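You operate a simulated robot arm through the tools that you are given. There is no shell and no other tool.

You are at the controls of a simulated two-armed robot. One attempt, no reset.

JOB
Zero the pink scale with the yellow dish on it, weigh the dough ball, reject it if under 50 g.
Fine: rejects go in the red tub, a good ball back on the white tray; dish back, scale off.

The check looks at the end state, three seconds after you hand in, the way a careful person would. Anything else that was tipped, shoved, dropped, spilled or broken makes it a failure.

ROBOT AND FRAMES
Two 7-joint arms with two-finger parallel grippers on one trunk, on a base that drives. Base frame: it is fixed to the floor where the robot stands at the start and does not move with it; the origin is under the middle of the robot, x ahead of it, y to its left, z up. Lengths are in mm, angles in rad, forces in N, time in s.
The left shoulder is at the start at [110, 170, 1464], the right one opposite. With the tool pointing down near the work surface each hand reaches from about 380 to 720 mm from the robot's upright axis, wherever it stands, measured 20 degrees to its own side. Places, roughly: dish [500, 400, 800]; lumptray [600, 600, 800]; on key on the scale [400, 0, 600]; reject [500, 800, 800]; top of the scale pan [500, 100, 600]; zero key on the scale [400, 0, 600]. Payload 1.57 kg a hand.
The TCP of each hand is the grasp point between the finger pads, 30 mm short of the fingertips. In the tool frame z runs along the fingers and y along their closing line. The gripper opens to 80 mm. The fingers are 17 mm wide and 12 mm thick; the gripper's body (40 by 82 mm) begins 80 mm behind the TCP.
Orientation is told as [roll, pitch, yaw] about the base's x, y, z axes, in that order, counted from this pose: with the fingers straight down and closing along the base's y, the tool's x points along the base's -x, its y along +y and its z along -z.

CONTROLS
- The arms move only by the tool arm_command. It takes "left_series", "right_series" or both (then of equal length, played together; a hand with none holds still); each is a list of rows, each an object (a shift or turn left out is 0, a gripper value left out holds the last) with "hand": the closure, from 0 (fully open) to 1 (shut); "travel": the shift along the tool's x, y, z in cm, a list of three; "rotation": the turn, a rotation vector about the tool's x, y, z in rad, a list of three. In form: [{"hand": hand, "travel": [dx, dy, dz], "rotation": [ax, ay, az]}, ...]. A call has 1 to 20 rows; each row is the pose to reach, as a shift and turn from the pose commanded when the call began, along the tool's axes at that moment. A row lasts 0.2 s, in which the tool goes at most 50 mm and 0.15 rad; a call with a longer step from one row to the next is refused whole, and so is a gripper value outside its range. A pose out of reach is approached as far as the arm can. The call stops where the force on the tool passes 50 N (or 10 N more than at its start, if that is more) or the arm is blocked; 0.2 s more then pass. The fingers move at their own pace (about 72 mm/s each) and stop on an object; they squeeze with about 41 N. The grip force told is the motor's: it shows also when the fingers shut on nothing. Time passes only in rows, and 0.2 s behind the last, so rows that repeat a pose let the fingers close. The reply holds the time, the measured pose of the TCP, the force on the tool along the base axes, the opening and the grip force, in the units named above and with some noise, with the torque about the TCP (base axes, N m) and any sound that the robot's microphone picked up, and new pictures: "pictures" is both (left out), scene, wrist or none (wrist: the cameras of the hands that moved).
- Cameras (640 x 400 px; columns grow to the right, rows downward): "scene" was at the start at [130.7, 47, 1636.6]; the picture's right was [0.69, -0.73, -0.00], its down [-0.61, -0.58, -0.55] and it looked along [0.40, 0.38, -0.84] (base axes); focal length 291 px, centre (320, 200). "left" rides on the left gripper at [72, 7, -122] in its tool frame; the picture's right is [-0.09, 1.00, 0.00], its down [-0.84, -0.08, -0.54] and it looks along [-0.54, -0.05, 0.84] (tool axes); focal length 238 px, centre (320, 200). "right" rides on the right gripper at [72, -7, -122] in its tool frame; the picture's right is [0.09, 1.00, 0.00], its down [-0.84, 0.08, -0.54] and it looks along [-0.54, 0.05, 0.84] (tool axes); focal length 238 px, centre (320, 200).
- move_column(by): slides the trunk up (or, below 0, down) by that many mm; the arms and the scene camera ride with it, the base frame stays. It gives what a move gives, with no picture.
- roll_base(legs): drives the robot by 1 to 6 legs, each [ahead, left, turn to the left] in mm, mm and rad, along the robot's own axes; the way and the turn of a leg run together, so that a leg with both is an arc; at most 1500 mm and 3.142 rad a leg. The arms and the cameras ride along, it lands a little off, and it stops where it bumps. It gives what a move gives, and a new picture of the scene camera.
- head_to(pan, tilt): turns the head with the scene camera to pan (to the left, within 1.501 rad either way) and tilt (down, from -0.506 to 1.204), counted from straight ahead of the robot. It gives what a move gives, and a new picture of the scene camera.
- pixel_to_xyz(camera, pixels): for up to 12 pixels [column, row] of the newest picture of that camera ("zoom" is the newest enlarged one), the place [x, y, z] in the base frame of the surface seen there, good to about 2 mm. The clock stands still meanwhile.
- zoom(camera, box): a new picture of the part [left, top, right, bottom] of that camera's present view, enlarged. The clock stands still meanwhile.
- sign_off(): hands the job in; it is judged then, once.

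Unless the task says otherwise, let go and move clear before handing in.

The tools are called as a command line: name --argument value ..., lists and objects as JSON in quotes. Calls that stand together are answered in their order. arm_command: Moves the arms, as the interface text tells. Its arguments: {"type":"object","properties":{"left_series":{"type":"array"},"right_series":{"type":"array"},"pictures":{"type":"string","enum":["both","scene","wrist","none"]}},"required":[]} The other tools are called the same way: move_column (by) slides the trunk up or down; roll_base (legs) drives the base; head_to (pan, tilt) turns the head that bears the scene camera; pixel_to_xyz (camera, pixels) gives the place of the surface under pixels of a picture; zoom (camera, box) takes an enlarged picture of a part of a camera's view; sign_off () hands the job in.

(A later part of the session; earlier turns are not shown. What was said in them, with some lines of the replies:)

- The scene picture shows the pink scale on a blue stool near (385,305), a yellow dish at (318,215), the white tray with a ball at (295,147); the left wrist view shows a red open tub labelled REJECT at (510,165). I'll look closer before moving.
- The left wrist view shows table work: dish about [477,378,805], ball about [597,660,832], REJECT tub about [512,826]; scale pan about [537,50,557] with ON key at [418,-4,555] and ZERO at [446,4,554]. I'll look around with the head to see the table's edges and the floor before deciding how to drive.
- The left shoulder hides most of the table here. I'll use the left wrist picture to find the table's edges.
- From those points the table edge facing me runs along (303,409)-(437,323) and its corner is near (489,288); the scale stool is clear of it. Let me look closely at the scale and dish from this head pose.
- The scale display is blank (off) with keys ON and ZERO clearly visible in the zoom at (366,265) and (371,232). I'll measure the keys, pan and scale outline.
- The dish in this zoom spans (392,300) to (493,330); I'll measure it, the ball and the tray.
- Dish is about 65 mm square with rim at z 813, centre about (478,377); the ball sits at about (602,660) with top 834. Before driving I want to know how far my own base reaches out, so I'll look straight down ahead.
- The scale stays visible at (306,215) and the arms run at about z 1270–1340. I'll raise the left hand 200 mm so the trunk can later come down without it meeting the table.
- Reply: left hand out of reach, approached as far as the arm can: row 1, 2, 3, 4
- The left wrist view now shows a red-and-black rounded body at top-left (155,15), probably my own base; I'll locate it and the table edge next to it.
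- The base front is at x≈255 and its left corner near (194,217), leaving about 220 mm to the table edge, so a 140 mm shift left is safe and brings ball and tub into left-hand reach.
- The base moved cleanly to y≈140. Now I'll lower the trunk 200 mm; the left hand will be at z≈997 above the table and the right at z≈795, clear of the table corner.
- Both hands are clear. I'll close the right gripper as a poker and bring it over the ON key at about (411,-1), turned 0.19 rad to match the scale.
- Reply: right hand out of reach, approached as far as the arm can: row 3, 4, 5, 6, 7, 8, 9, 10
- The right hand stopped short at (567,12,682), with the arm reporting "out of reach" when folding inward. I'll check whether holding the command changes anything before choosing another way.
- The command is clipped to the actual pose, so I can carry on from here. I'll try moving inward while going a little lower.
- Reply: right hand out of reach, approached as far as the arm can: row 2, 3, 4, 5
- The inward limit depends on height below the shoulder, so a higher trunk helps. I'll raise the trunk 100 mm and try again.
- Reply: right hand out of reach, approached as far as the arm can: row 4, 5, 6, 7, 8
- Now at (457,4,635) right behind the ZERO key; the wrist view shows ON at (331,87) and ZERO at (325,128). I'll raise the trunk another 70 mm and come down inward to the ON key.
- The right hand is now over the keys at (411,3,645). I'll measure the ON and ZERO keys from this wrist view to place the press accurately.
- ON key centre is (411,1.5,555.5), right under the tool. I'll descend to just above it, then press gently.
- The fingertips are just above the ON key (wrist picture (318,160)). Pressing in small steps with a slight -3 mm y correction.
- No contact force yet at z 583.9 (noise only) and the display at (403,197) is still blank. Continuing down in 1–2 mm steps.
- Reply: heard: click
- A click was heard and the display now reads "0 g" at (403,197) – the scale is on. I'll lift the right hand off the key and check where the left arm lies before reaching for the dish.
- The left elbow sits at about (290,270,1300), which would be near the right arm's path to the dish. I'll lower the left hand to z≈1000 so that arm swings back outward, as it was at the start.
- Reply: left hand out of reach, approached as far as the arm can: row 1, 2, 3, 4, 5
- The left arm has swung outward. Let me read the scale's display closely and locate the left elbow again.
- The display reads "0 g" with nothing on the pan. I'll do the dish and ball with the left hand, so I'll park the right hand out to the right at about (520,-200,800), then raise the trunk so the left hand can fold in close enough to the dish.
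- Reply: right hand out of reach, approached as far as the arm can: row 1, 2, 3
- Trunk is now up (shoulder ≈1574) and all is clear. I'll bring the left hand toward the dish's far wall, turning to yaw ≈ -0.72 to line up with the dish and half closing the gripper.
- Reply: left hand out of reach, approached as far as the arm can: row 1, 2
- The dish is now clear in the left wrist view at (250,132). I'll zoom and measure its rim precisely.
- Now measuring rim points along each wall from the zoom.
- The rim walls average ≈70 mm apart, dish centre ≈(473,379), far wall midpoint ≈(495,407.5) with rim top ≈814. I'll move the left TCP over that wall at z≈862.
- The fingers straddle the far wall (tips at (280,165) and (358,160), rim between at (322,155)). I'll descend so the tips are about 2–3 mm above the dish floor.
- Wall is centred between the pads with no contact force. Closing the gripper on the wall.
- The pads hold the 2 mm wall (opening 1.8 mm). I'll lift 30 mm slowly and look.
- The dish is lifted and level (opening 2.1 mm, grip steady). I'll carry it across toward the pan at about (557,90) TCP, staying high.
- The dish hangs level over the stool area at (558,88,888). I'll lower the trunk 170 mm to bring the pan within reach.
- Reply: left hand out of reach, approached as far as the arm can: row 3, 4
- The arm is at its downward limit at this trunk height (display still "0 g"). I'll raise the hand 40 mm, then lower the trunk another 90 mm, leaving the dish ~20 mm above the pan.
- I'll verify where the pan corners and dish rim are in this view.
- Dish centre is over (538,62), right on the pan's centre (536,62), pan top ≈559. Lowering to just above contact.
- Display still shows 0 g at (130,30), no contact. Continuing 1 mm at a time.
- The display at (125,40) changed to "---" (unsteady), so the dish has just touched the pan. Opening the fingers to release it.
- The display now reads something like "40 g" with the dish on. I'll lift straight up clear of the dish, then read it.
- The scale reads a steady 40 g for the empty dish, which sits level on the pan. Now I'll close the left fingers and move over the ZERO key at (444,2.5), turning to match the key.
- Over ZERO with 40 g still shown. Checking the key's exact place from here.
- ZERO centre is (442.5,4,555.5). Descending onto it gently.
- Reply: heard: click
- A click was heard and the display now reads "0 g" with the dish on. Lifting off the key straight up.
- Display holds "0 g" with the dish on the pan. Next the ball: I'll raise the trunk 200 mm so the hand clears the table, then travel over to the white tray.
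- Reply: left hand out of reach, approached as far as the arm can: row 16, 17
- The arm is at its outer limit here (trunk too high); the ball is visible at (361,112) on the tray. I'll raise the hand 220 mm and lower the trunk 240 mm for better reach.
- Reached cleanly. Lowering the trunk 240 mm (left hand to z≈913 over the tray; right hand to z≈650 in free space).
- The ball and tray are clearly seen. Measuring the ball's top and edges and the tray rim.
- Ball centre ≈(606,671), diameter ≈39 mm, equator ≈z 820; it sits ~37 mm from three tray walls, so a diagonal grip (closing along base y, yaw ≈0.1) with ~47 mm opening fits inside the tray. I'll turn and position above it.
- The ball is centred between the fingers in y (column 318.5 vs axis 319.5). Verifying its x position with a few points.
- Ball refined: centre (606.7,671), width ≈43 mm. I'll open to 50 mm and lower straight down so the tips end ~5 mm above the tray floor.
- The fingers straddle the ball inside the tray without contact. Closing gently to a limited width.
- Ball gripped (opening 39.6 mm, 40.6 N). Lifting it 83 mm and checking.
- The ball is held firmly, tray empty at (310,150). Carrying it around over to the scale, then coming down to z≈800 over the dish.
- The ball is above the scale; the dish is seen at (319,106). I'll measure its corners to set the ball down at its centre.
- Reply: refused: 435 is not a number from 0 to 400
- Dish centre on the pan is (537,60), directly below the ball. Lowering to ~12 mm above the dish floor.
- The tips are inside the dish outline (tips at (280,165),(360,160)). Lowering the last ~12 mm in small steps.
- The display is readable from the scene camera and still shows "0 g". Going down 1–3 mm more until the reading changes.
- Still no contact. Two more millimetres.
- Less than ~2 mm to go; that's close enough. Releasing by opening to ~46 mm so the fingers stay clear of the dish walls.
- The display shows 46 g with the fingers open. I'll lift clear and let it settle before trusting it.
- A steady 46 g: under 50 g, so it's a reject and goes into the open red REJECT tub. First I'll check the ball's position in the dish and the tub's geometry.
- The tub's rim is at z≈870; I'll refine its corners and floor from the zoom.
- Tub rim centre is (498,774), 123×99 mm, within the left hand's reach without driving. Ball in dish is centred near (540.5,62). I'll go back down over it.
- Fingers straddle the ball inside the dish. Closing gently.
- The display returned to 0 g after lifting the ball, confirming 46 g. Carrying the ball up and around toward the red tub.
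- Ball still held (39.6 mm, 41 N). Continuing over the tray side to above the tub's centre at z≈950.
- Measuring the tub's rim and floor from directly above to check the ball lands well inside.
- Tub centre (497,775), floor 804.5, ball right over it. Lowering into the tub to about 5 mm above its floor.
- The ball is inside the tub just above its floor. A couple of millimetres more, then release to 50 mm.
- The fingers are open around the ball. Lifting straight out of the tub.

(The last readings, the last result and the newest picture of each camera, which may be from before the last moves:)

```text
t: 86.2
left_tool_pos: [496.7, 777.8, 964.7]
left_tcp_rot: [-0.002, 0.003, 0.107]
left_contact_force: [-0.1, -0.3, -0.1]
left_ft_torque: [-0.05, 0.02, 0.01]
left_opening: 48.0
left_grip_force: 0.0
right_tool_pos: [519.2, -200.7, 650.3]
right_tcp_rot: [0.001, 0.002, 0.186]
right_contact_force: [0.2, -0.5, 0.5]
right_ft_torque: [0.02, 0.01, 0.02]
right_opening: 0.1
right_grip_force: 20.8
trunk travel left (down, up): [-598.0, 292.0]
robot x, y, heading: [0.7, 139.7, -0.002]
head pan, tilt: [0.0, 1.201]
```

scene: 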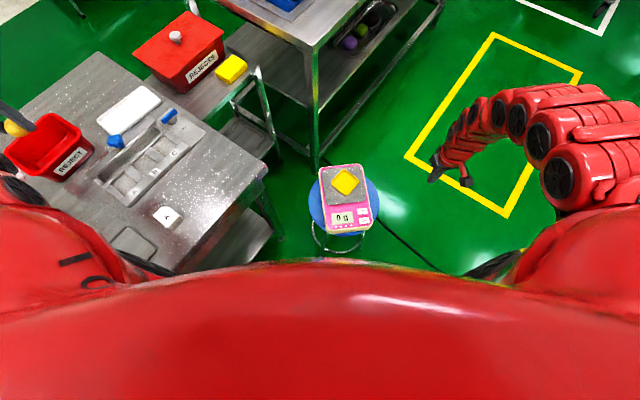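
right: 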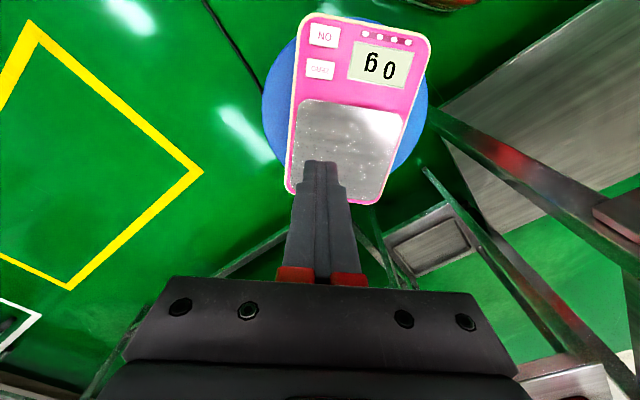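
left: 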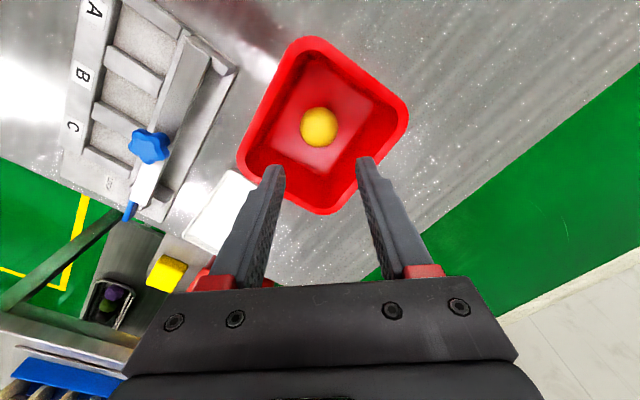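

The ball rests in the REJECT tub (wrist view (318,127)). Now back around to the pan to fetch the dish, turning to yaw -0.717 for the same wall grip.

arm_command --left_series '[{"hand": 0.5, "travel": [-2.35, -3.44, 0], "rotation": [0, 0, 0.043]}, {"travel": [-4.7, -6.88, 0], "rotation": [0, 0, 0.086]}, {"travel": [-7.05, -10.3, 0], "rotation": [0, 0, 0.13]}, {"travel": [-9.4, -13.8, 0], "rotation": [0, 0, 0.173]}, {"travel": [-10.05, -18.1, 0], "rotation": [0, 0, 0.216]}, {"travel": [-10.7, -22.45, 0], "rotation": [0, 0, 0.26]}, {"travel": [-11.4, -26.8, 0], "rotation": [0, 0, 0.303]}, {"travel": [-12.06, -31.14, 0], "rotation": [0, 0, 0.346]}, {"travel": [-11.57, -35.7, 0.7], "rotation": [0, 0, 0.39]}, {"travel": [-11.1, -40.3, 1.4], "rotation": [0, 0, 0.433]}, {"travel": [-10.6, -44.85, 2.1], "rotation": [0, 0, 0.476]}, {"travel": [-10.1, -49.4, 2.8], "rotation": [0, 0, 0.52]}, {"travel": [-9.62, -54, 3.5], "rotation": [0, 0, 0.563]}, {"travel": [-8.94, -57.3, 5.5], "rotation": [0, 0, 0.606]}, {"travel": [-8.26, -60.6, 7.5], "rotation": [0, 0, 0.65]}, {"travel": [-7.57, -63.84, 9.5], "rotation": [0, 0, 0.693]}, {"travel": [-4.65, -65.6, 11.8], "rotation": [0, 0, 0.736]}, {"travel": [-1.73, -67.4, 14.2], "rotation": [0, 0, 0.78]}, {"travel": [1.18, -69.14, 16.5], "rotation": [0, 0, 0.823]}, {"travel": [1.18, -69.14, 16.5], "rotation": [0, 0, 0.823]}]' --pictures "both"

zoom --camera "scene" --box '[0, 80, 180, 220]'

```text
t: 90.4
left_tool_pos: [558.0, 87.6, 801.2]
left_tcp_rot: [-0.001, -0.001, -0.717]
left_contact_force: [0.3, 0.3, -0.6]
left_ft_torque: [0.01, 0.01, 0.02]
left_opening: 39.7
left_grip_force: 0.0
right_tool_pos: [518.6, -202.1, 651.1]
right_tcp_rot: [0.0, 0.002, 0.186]
right_contact_force: [-0.2, 0.6, -0.4]
right_ft_torque: [0.02, 0.01, 0.0]
right_opening: 0.2
right_grip_force: 21.6
trunk travel left (down, up): [-598.0, 292.0]
robot x, y, heading: [0.9, 140.7, 0.004]
head pan, tilt: [0.0, 1.201]
```

scene: 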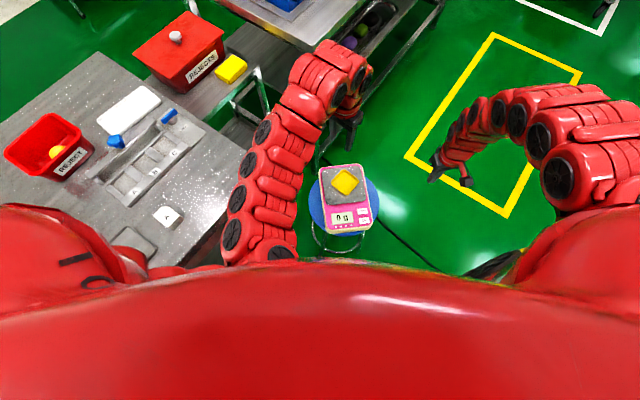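
left: 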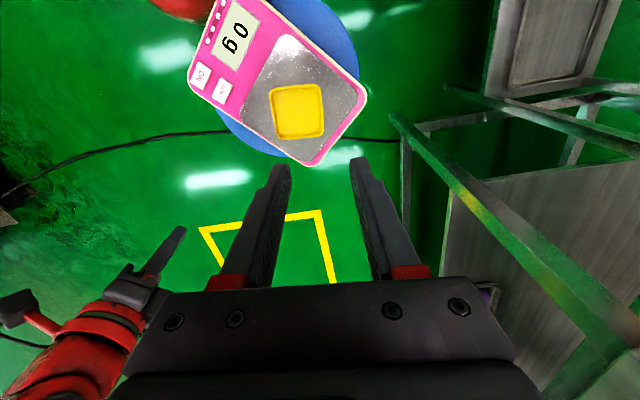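

```text
2.86 times, centred on (90, 150) of scene
```

zoom: 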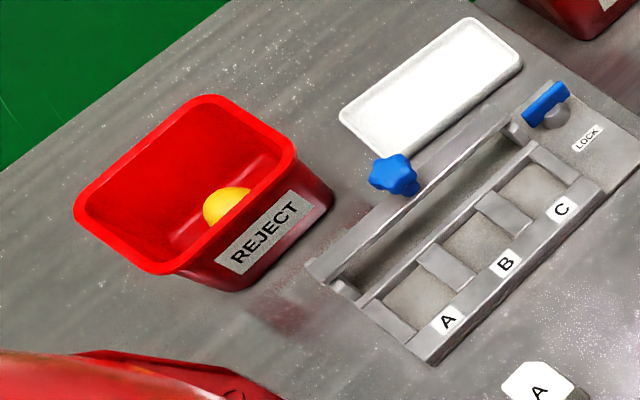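

The ball is clearly in the REJECT tub and the scale reads 0 g with the empty dish. Descending to 45 mm above the dish wall to check alignment.

arm_command --left_series '[{"travel": [0, 0, 4]}, {"travel": [0, 0, 8]}, {"travel": [0, 0, 12]}, {"travel": [0, 0, 16]}, {"travel": [0, 0, 17.5]}, {"travel": [0, 0, 17.5]}]' --pictures "wrist"

zoom --camera "left" --box '[200, 75, 440, 225]'

```text
t: 91.8
left_tool_pos: [559.5, 86.9, 626.7]
left_tcp_rot: [0.0, 0.0, -0.715]
left_contact_force: [-0.2, 0.5, 0.1]
left_ft_torque: [0.01, 0.04, -0.01]
left_opening: 40.1
left_grip_force: 0.1
right_tool_pos: [517.6, -200.8, 651.4]
right_tcp_rot: [0.001, 0.003, 0.186]
right_contact_force: [0.3, -0.1, 1.0]
right_ft_torque: [-0.07, 0.0, 0.03]
right_opening: 0.0
right_grip_force: 21.4
trunk travel left (down, up): [-598.0, 292.0]
robot x, y, heading: [-2.4, 142.9, -0.002]
head pan, tilt: [0.0, 1.201]
```

left: 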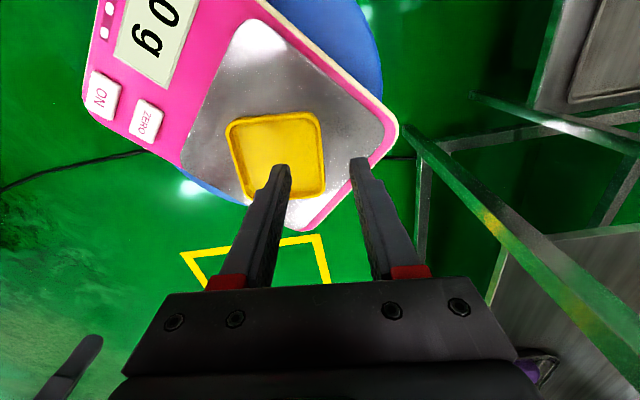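

```text
2.67 times, centred on (320, 150) of left
```

zoom: 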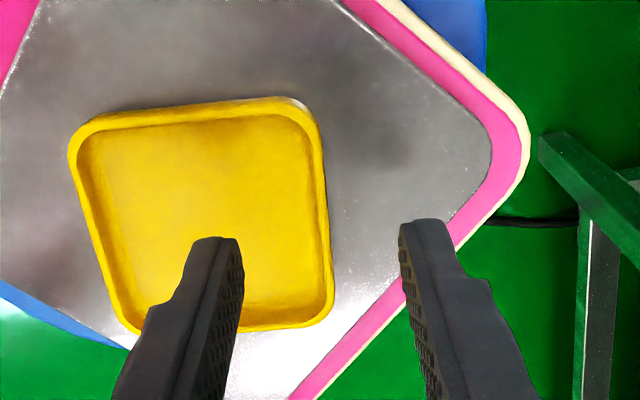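

Alignment matches the first grasp. Descending 29 mm and closing on the wall.

arm_command --left_series '[{"travel": [0, 0, 1.5]}, {"travel": [0, 0, 2.5]}, {"travel": [0, 0, 2.9]}, {"travel": [0, 0, 2.9]}]' --pictures "wrist"

zoom --camera "left" --box '[200, 75, 440, 225]'

```text
t: 92.8
left_tool_pos: [559.7, 88.1, 597.8]
left_tcp_rot: [-0.001, 0.002, -0.715]
left_contact_force: [0.6, 0.4, -0.4]
left_ft_torque: [0.02, 0.03, 0.01]
left_opening: 40.0
left_grip_force: 0.0
right_tool_pos: [518.0, -201.9, 650.7]
right_tcp_rot: [0.001, 0.002, 0.186]
right_contact_force: [0.8, -0.5, 0.3]
right_ft_torque: [-0.01, -0.04, -0.03]
right_opening: 0.2
right_grip_force: 21.6
trunk travel left (down, up): [-598.0, 292.0]
robot x, y, heading: [0.7, 143.0, -0.002]
head pan, tilt: [0.0, 1.201]
```

left: 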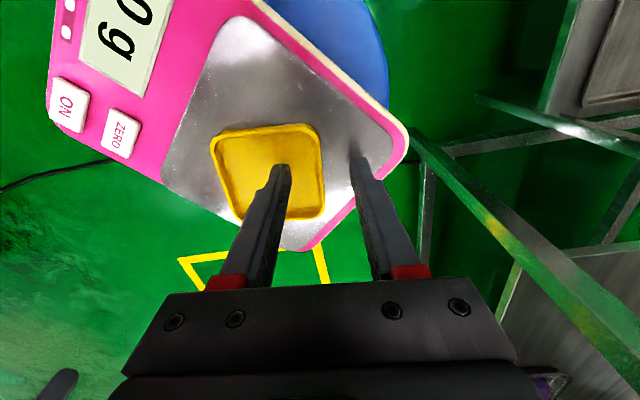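

```text
2.67 times, centred on (320, 150) of left
```

zoom: 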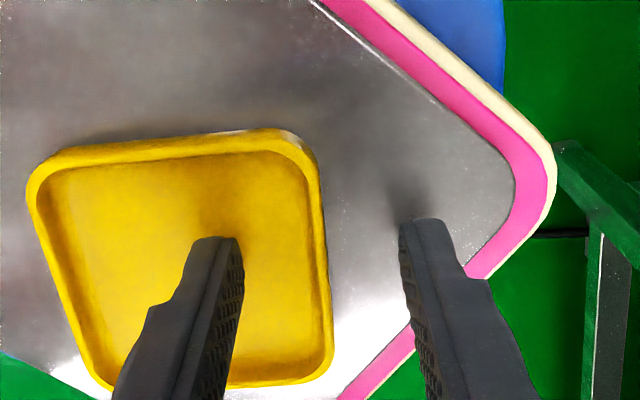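

arm_command --left_series '[{"hand": 1}, {"hand": 1}, {"hand": 1}, {"hand": 1}]' --pictures "none"

arm_command --left_series '[{"travel": [0, 0, -0.5]}, {"travel": [0, 0, -1.5]}, {"travel": [0, 0, -3.5]}, {"travel": [0, 0, -3.5]}]' --pictures "wrist"

zoom --camera "left" --box '[100, 0, 440, 225]'

```text
t: 93.8
left_tool_pos: [558.4, 88.3, 597.6]
left_tcp_rot: [-0.002, -0.002, -0.715]
left_contact_force: [-0.5, 0.0, -0.3]
left_ft_torque: [-0.01, -0.01, -0.01]
left_opening: 1.6
left_grip_force: 23.6
right_tool_pos: [517.7, -201.5, 650.7]
right_tcp_rot: [0.001, 0.002, 0.185]
right_contact_force: [-0.1, 0.2, 0.5]
right_ft_torque: [-0.02, 0.03, 0.01]
right_opening: 0.0
right_grip_force: 21.5
trunk travel left (down, up): [-598.0, 292.0]
robot x, y, heading: [1.4, 144.4, -0.007]
head pan, tilt: [0.0, 1.201]
```

```text
t: 94.8
left_tool_pos: [558.6, 88.0, 631.7]
left_tcp_rot: [-0.001, 0.001, -0.714]
left_contact_force: [-0.4, -0.6, -0.3]
left_ft_torque: [0.02, 0.0, 0.0]
left_opening: 1.9
left_grip_force: 23.7
right_tool_pos: [516.8, -202.0, 650.8]
right_tcp_rot: [0.002, 0.001, 0.187]
right_contact_force: [-0.4, 1.0, 0.6]
right_ft_torque: [-0.04, 0.02, 0.0]
right_opening: 0.0
right_grip_force: 21.2
trunk travel left (down, up): [-598.0, 292.0]
robot x, y, heading: [0.5, 142.2, 0.003]
head pan, tilt: [0.0, 1.201]
```

left: 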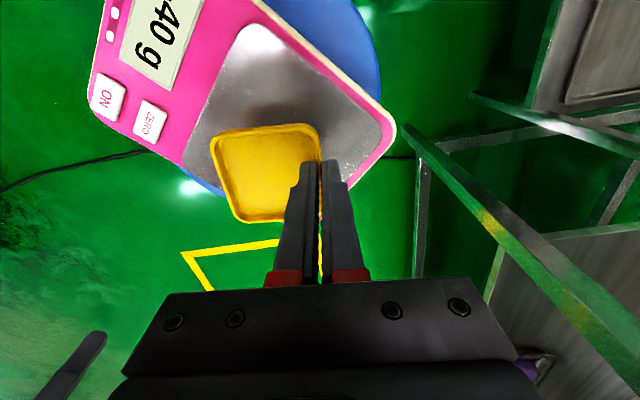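

```text
1.78 times, centred on (270, 112) of left
```

zoom: 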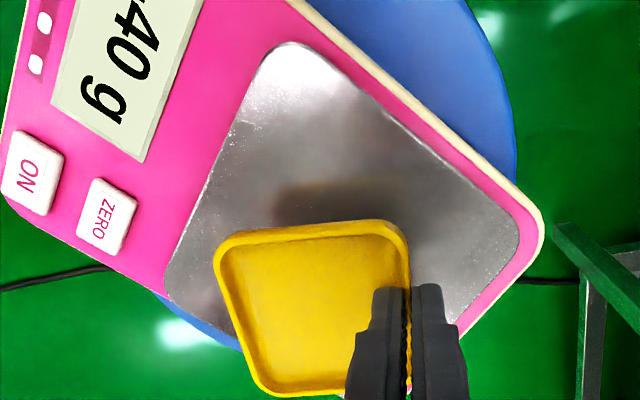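

The dish is lifted (display "-40 g"), grip steady at 1.9 mm. Raising the trunk 290 mm takes the dish straight up to z≈920 for the trip back.

move_column --by 290

```text
t: 97.7
left_tool_pos: [558.9, 88.7, 921.0]
left_tcp_rot: [0.001, 0.0, -0.716]
left_contact_force: [-0.1, 0.7, -1.3]
left_ft_torque: [-0.01, -0.01, -0.01]
left_opening: 1.8
left_grip_force: 23.5
right_tool_pos: [518.3, -201.5, 940.5]
right_tcp_rot: [0.0, 0.002, 0.189]
right_contact_force: [0.9, -0.3, 0.5]
right_ft_torque: [0.0, 0.01, -0.02]
right_opening: 0.0
right_grip_force: 21.0
trunk travel left (down, up): [-888.0, 2.0]
robot x, y, heading: [1.2, 141.8, -0.003]
head pan, tilt: [0.0, 1.201]
```

Dish still held. Moving it back over its original place at TCP (495,407.5) at z≈888.

arm_command --left_series '[{"travel": [2.57, 1.99, 0.3]}, {"travel": [5.14, 3.99, 0.6]}, {"travel": [7.71, 5.98, 1]}, {"travel": [10.28, 7.97, 1.3]}, {"travel": [12.86, 9.97, 1.7]}, {"travel": [15.43, 11.96, 2]}, {"travel": [18.0, 13.95, 2.3]}, {"travel": [20.57, 15.94, 2.6]}, {"travel": [23.14, 17.94, 3]}, {"travel": [25.71, 19.93, 3.3]}, {"travel": [25.71, 19.93, 3.3]}]' --pictures "both"

```text
t: 100.1
left_tool_pos: [495.3, 407.6, 888.1]
left_tcp_rot: [-0.001, -0.001, -0.716]
left_contact_force: [-0.4, -0.5, -0.6]
left_ft_torque: [0.0, 0.01, -0.01]
left_opening: 1.8
left_grip_force: 23.3
right_tool_pos: [518.8, -201.2, 940.7]
right_tcp_rot: [0.003, 0.002, 0.187]
right_contact_force: [-0.1, 0.0, -0.5]
right_ft_torque: [0.01, 0.01, 0.02]
right_opening: 0.0
right_grip_force: 21.7
trunk travel left (down, up): [-888.0, 2.0]
robot x, y, heading: [0.1, 139.7, -0.004]
head pan, tilt: [0.0, 1.201]
```

scene: 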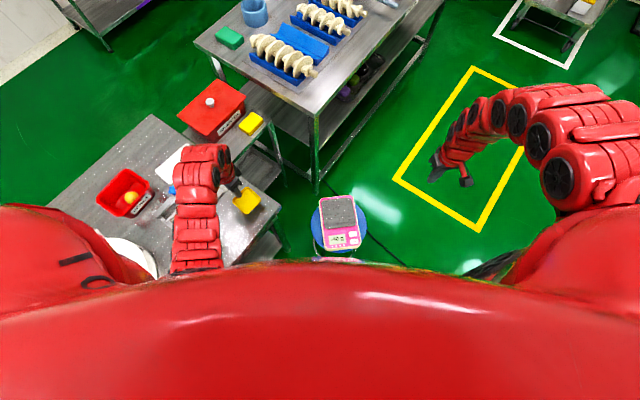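
left: 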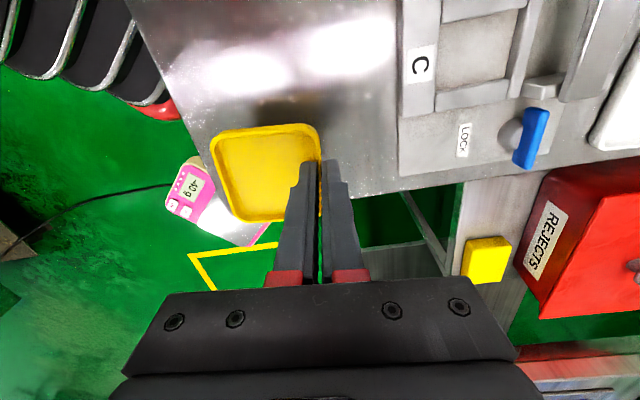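

Back over the original spot, level. Lowering to the table in small final steps.

arm_command --left_series '[{"travel": [0, 0, 2]}, {"travel": [0, 0, 4]}, {"travel": [0, 0, 4.7]}, {"travel": [0, 0, 4.9]}, {"travel": [0, 0, 5.0]}, {"travel": [0, 0, 5.0]}]' --pictures "wrist"

zoom --camera "left" --box '[180, 75, 420, 225]'

```text
t: 101.5
left_tool_pos: [495.6, 407.8, 839.3]
left_tcp_rot: [0.001, 0.001, -0.716]
left_contact_force: [0.6, 1.5, 8.6]
left_ft_torque: [0.07, 0.02, -0.01]
left_opening: 1.8
left_grip_force: 23.6
right_tool_pos: [517.4, -201.2, 940.9]
right_tcp_rot: [0.0, -0.001, 0.189]
right_contact_force: [-0.6, 1.1, -0.5]
right_ft_torque: [-0.05, -0.02, -0.02]
right_opening: 0.1
right_grip_force: 21.3
trunk travel left (down, up): [-888.0, 2.0]
robot x, y, heading: [0.7, 144.6, 0.0]
head pan, tilt: [0.0, 1.201]
```

left: 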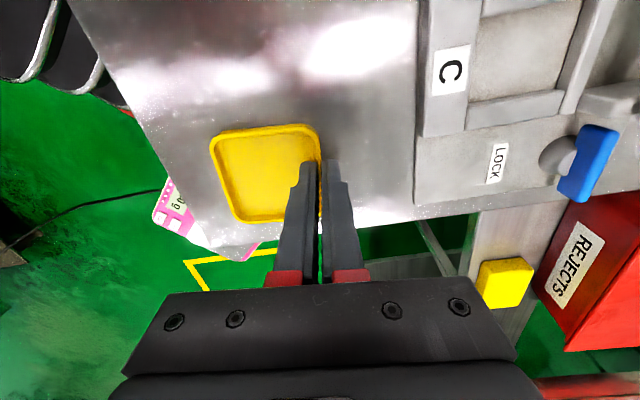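

```text
2.67 times, centred on (300, 150) of left
```

zoom: 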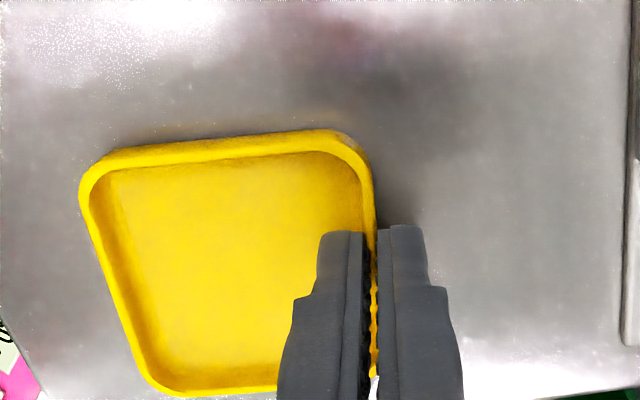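

The table contact shows (8.6 N up). Easing back 1 mm, then opening the fingers.

arm_command --left_series '[{"travel": [0, 0, -0.1]}, {"hand": 0.5, "travel": [0, 0, -0.1]}, {"hand": 0.5, "travel": [0, 0, -0.1]}, {"hand": 0.5, "travel": [0, 0, -0.1]}]' --pictures "none"

arm_command --left_series '[{"travel": [0, 0, -1]}, {"travel": [0, 0, -3]}, {"travel": [-1, 2, -5]}, {"travel": [-2, 4, -8]}, {"travel": [-2, 4, -8]}]' --pictures "both"

zoom --camera "left" --box '[180, 75, 420, 225]'

```text
t: 102.5
left_tool_pos: [495.4, 406.8, 839.8]
left_tcp_rot: [-0.001, -0.001, -0.716]
left_contact_force: [-0.3, -0.6, 0.1]
left_ft_torque: [0.0, -0.01, 0.01]
left_opening: 39.9
left_grip_force: 0.0
right_tool_pos: [518.2, -201.4, 941.4]
right_tcp_rot: [0.001, 0.001, 0.187]
right_contact_force: [-0.2, 0.0, 0.1]
right_ft_torque: [-0.01, 0.01, 0.0]
right_opening: 0.0
right_grip_force: 21.4
trunk travel left (down, up): [-888.0, 2.0]
robot x, y, heading: [-0.9, 138.1, -0.001]
head pan, tilt: [0.0, 1.201]
```

```text
t: 103.7
left_tool_pos: [537.8, 424.1, 921.2]
left_tcp_rot: [-0.001, 0.001, -0.715]
left_contact_force: [0.7, 0.9, 0.9]
left_ft_torque: [-0.05, 0.0, 0.01]
left_opening: 40.1
left_grip_force: 0.1
right_tool_pos: [518.4, -201.6, 941.1]
right_tcp_rot: [-0.001, 0.001, 0.186]
right_contact_force: [-0.2, 0.6, 0.3]
right_ft_torque: [0.01, 0.01, 0.01]
right_opening: 0.2
right_grip_force: 21.1
trunk travel left (down, up): [-888.0, 2.0]
robot x, y, heading: [4.1, 140.6, -0.002]
head pan, tilt: [0.0, 1.201]
```

scene: 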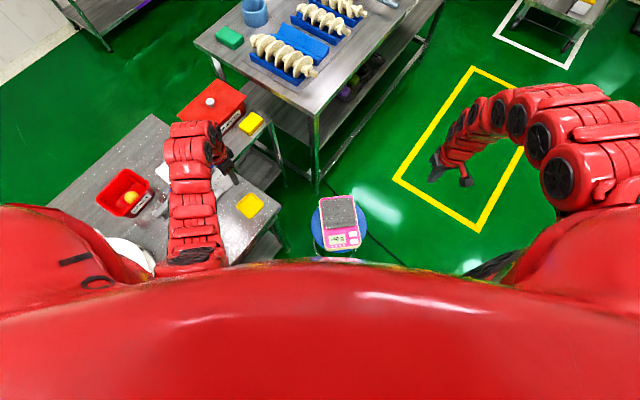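
left: 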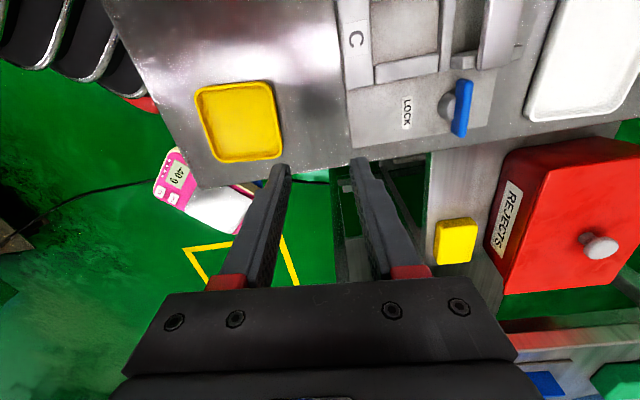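

```text
2.67 times, centred on (300, 150) of left
```

zoom: 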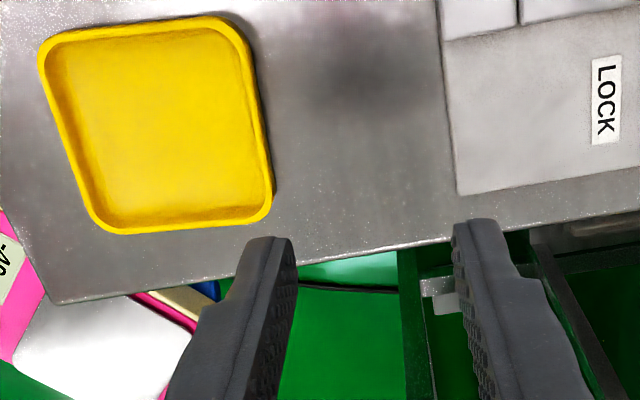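

The dish is back and free. I'll verify its position against the original, then head over to switch the scale off.

pixel_to_xyz --camera "zoom" --pixels '[[48, 55], [222, 22], [266, 205], [112, 225], [257, 110], [73, 140], [135, 32], [185, 218], [150, 120]]'

arm_command --left_series '[{"travel": [-1.0, -1.0, -3], "rotation": [0, 0, -0.1]}, {"hand": 1, "travel": [-3.5, -3.6, -5], "rotation": [0, 0, -0.2]}, {"travel": [-6.4, -6.5, -6.4], "rotation": [0, 0, -0.3]}, {"travel": [-9.3, -9.4, -6.4], "rotation": [0, 0, -0.4]}, {"travel": [-12.2, -12.4, -6.4], "rotation": [0, 0, -0.5]}, {"travel": [-15.1, -15.4, -6.4], "rotation": [0, 0, -0.6]}, {"travel": [-18, -18.4, -6.4], "rotation": [0, 0, -0.7]}, {"travel": [-20.9, -21.3, -6.4], "rotation": [0, 0, -0.8]}, {"travel": [-23.6, -24.1, -6.4], "rotation": [0, 0, -0.9]}, {"travel": [-23.6, -24.1, -6.4], "rotation": [0, 0, -0.9]}]' --pictures "both"

```text
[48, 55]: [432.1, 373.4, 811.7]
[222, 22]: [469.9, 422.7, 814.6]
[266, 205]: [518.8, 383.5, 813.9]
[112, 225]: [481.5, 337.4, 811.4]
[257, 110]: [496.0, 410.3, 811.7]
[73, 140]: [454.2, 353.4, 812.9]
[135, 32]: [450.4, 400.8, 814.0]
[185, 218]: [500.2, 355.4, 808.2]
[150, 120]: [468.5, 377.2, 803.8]
```

```text
t: 105.9
left_tool_pos: [557.8, 88.9, 982.7]
left_tcp_rot: [0.0, -0.001, 0.185]
left_contact_force: [0.2, 0.3, 0.4]
left_ft_torque: [0.02, -0.02, 0.04]
left_opening: 0.0
left_grip_force: 20.9
right_tool_pos: [518.6, -201.8, 941.7]
right_tcp_rot: [0.0, 0.002, 0.187]
right_contact_force: [0.8, 0.0, -1.0]
right_ft_torque: [-0.02, 0.0, 0.02]
right_opening: 0.1
right_grip_force: 21.0
trunk travel left (down, up): [-888.0, 2.0]
robot x, y, heading: [-2.1, 137.4, -0.003]
head pan, tilt: [0.0, 1.201]
```

scene: 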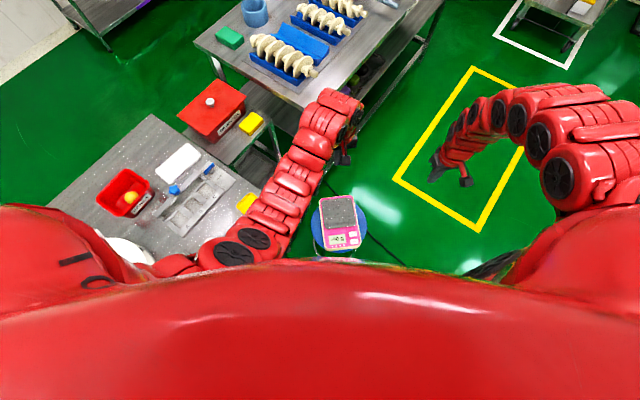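
left: 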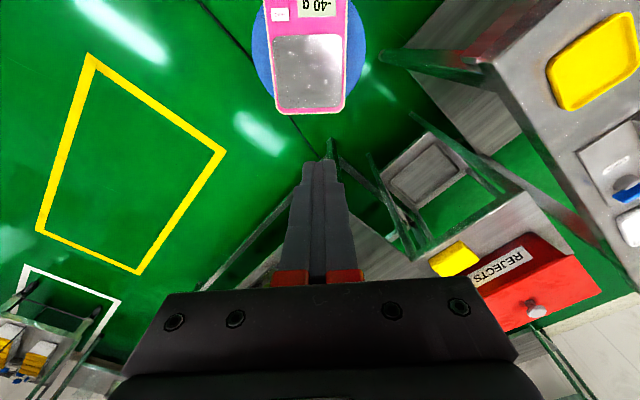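

The dish's rim corners match the original ones within a few mm. Lowering the trunk 290 mm with the left hand over the scale's far end (to z≈693).

move_column --by -270

arm_command --left_series '[{"travel": [3, -1.2, 1]}, {"travel": [6, -2.4, 2.5]}, {"travel": [9, -3.6, 4]}, {"travel": [12, -4.8, 5.5]}, {"travel": [14.5, -5.6, 7]}, {"travel": [16.0, -5.75, 7.5]}, {"travel": [16.0, -5.75, 7.5]}]' --pictures "both"

zoom --camera "left" --box '[200, 50, 520, 250]'

```text
t: 108.7
left_tool_pos: [557.4, 88.4, 713.2]
left_tcp_rot: [0.0, 0.001, 0.184]
left_contact_force: [0.6, -0.4, 0.4]
left_ft_torque: [0.0, -0.03, -0.06]
left_opening: 0.0
left_grip_force: 21.3
right_tool_pos: [517.2, -201.6, 670.0]
right_tcp_rot: [-0.002, 0.001, 0.189]
right_contact_force: [0.2, -0.7, 0.4]
right_ft_torque: [-0.01, -0.01, -0.03]
right_opening: 0.0
right_grip_force: 22.0
trunk travel left (down, up): [-618.0, 272.0]
robot x, y, heading: [-1.3, 142.4, 0.001]
head pan, tilt: [0.0, 1.201]
```

```text
t: 110.2
left_tool_pos: [410.1, 3.4, 637.2]
left_tcp_rot: [0.0, 0.002, 0.185]
left_contact_force: [0.1, 0.0, -0.3]
left_ft_torque: [0.04, -0.01, 0.02]
left_opening: 0.0
left_grip_force: 21.4
right_tool_pos: [518.8, -199.2, 670.5]
right_tcp_rot: [-0.001, 0.0, 0.189]
right_contact_force: [-0.6, 0.3, 0.3]
right_ft_torque: [-0.01, 0.05, 0.0]
right_opening: 0.0
right_grip_force: 21.3
trunk travel left (down, up): [-618.0, 272.0]
robot x, y, heading: [2.0, 142.5, -0.003]
head pan, tilt: [0.0, 1.201]
```

scene: 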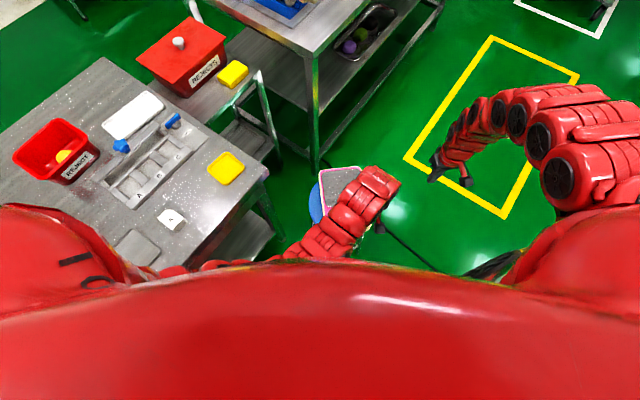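
left: 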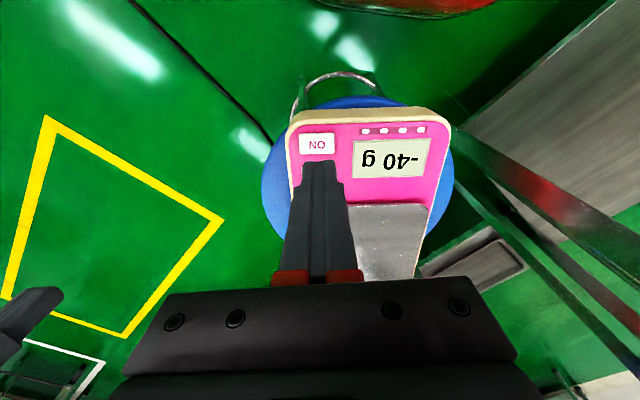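

```text
2.00 times, centred on (360, 150) of left
```

zoom: 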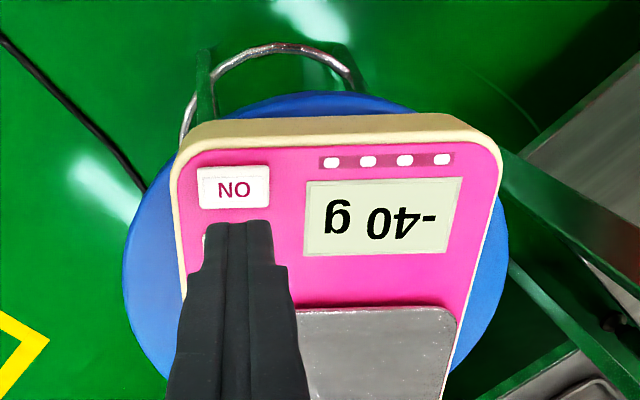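

Over ON at (410,3); display "-40 g". Pressing ON again in small steps to switch off.

arm_command --left_series '[{"travel": [0, -0.15, 2.5]}, {"travel": [0, -0.15, 4.5]}, {"travel": [0, -0.15, 5]}, {"travel": [0, -0.15, 5.2]}, {"travel": [0, -0.15, 5.35]}]' --pictures "wrist"

```text
t: 111.5
left_tool_pos: [411.4, 2.0, 584.7]
left_tcp_rot: [0.002, 0.0, 0.184]
left_contact_force: [-0.3, -0.6, 0.0]
left_ft_torque: [0.02, -0.06, 0.0]
left_opening: 0.2
left_grip_force: 21.3
right_tool_pos: [517.6, -199.5, 669.8]
right_tcp_rot: [-0.001, 0.003, 0.186]
right_contact_force: [0.5, 1.4, 0.4]
right_ft_torque: [-0.04, -0.01, 0.01]
right_opening: 0.0
right_grip_force: 21.1
trunk travel left (down, up): [-618.0, 272.0]
robot x, y, heading: [2.2, 140.7, -0.006]
head pan, tilt: [0.0, 1.201]
```

left: 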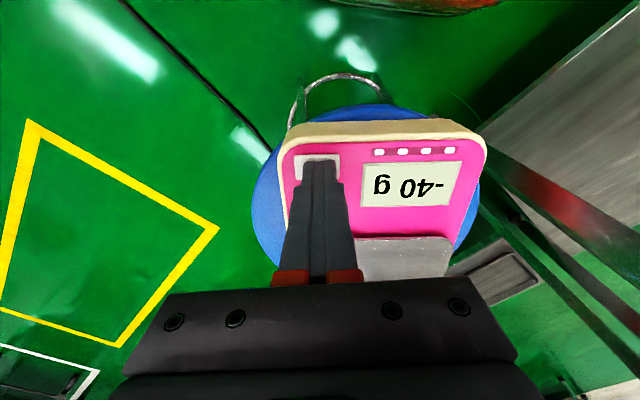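

No click yet, display still "-40 g". One to two millimetres more.

arm_command --left_series '[{"travel": [0, 0, 0.1]}, {"travel": [0, 0, 0.2]}]' --pictures "wrist"

```text
t: 112.0
left_tool_pos: [412.1, 1.8, 583.9]
left_tcp_rot: [0.0, 0.0, 0.184]
left_contact_force: [0.5, 0.4, 1.4]
left_ft_torque: [0.01, -0.02, -0.01]
left_opening: 0.0
left_grip_force: 21.2
right_tool_pos: [518.8, -201.2, 671.0]
right_tcp_rot: [0.001, 0.0, 0.187]
right_contact_force: [0.0, 0.2, 0.6]
right_ft_torque: [0.02, -0.01, -0.01]
right_opening: 0.1
right_grip_force: 21.4
trunk travel left (down, up): [-618.0, 272.0]
robot x, y, heading: [2.7, 141.4, -0.001]
head pan, tilt: [0.0, 1.201]
heard: click
```

left: 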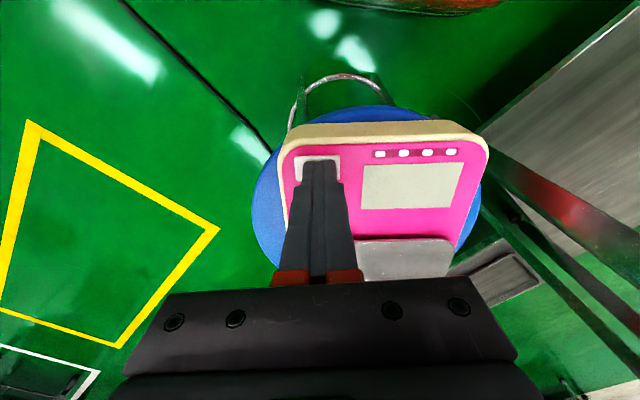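

A click was heard and the display at (408,185) is blank: the scale is off. Lifting straight off the key and moving clear.

arm_command --left_series '[{"travel": [0, 0, -1]}, {"travel": [0, 0, -4]}, {"travel": [-2, 0.5, -7]}, {"travel": [-5, 1.5, -10]}, {"travel": [-8.5, 2.5, -13]}, {"travel": [-12, 4, -16]}, {"travel": [-15.5, 5.5, -19]}, {"travel": [-15.5, 5.5, -19]}]' --pictures "both"

zoom --camera "scene" --box '[310, 150, 400, 240]'

zoom --camera "scene" --box '[0, 60, 280, 240]'

```text
t: 113.8
left_tool_pos: [554.5, 86.0, 776.9]
left_tcp_rot: [0.0, 0.001, 0.184]
left_contact_force: [-0.5, 0.9, 0.9]
left_ft_torque: [-0.01, 0.01, 0.01]
left_opening: 0.2
left_grip_force: 21.8
right_tool_pos: [518.3, -201.4, 670.9]
right_tcp_rot: [0.003, 0.002, 0.188]
right_contact_force: [-0.1, 0.2, 0.0]
right_ft_torque: [-0.02, -0.03, -0.01]
right_opening: 0.0
right_grip_force: 21.1
trunk travel left (down, up): [-618.0, 272.0]
robot x, y, heading: [1.4, 139.4, -0.001]
head pan, tilt: [0.0, 1.201]
```

scene: 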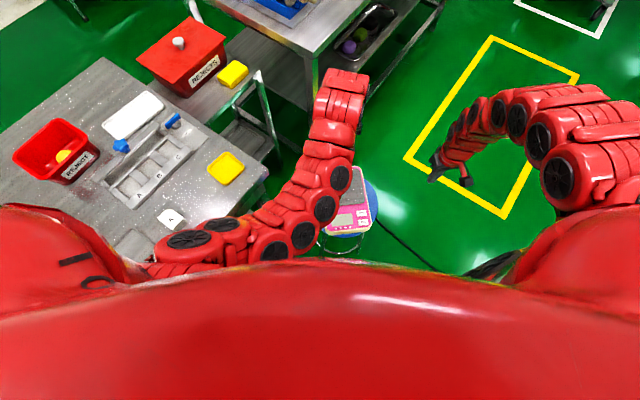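
left: 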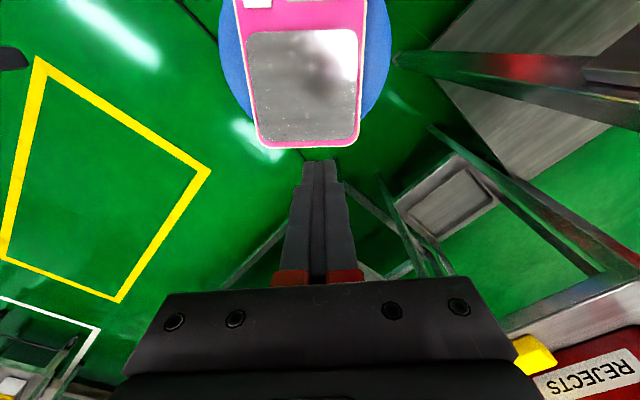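

```text
4.44 times, centred on (355, 195) of scene
```

zoom: 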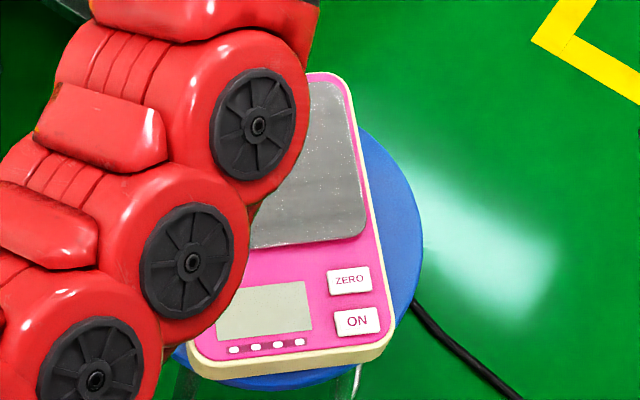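

```text
2.22 times, centred on (140, 150) of scene
```

zoom: 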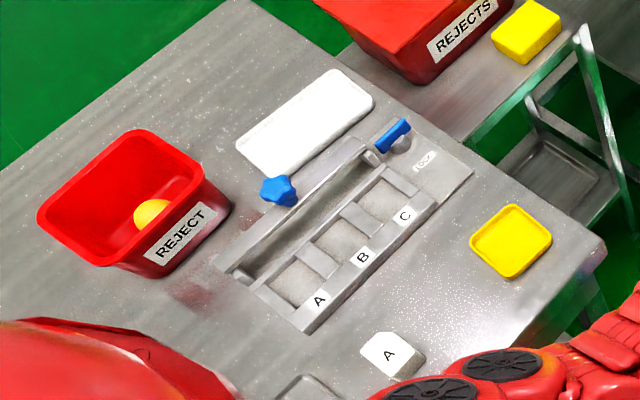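

The last views confirm the end state: the scale's display is blank, the dish is back on its spot at (225,168), the 46 g ball is in the red REJECT tub at (62,155), the tray is undisturbed, and both hands are empty and clear. Handing in.

sign_off

```text
The job is handed in.
```

The dough ball weighed 46 g with the scale zeroed on the dish, so it was under 50 g and I put it in the open red tub labelled REJECT.

- **Weighing:** the empty dish read 40 g and zeroed to 0 g. With the ball in it, the reading held steady at 46 g, and it returned to 0 g when I lifted the ball out.
- **Dish:** it is back where it started, with its rim within a few millimetres of the original position.
- **Scale:** it is off, with a blank display, after I pressed the ON key again.
- **Everything else:** the white tray looks undisturbed, nothing else appears to have been moved, and both hands are empty and clear.

There were two red containers in view. I used the open REJECT tub on the table, which matched the position you gave, and not the lidded REJECTS box on the cart.
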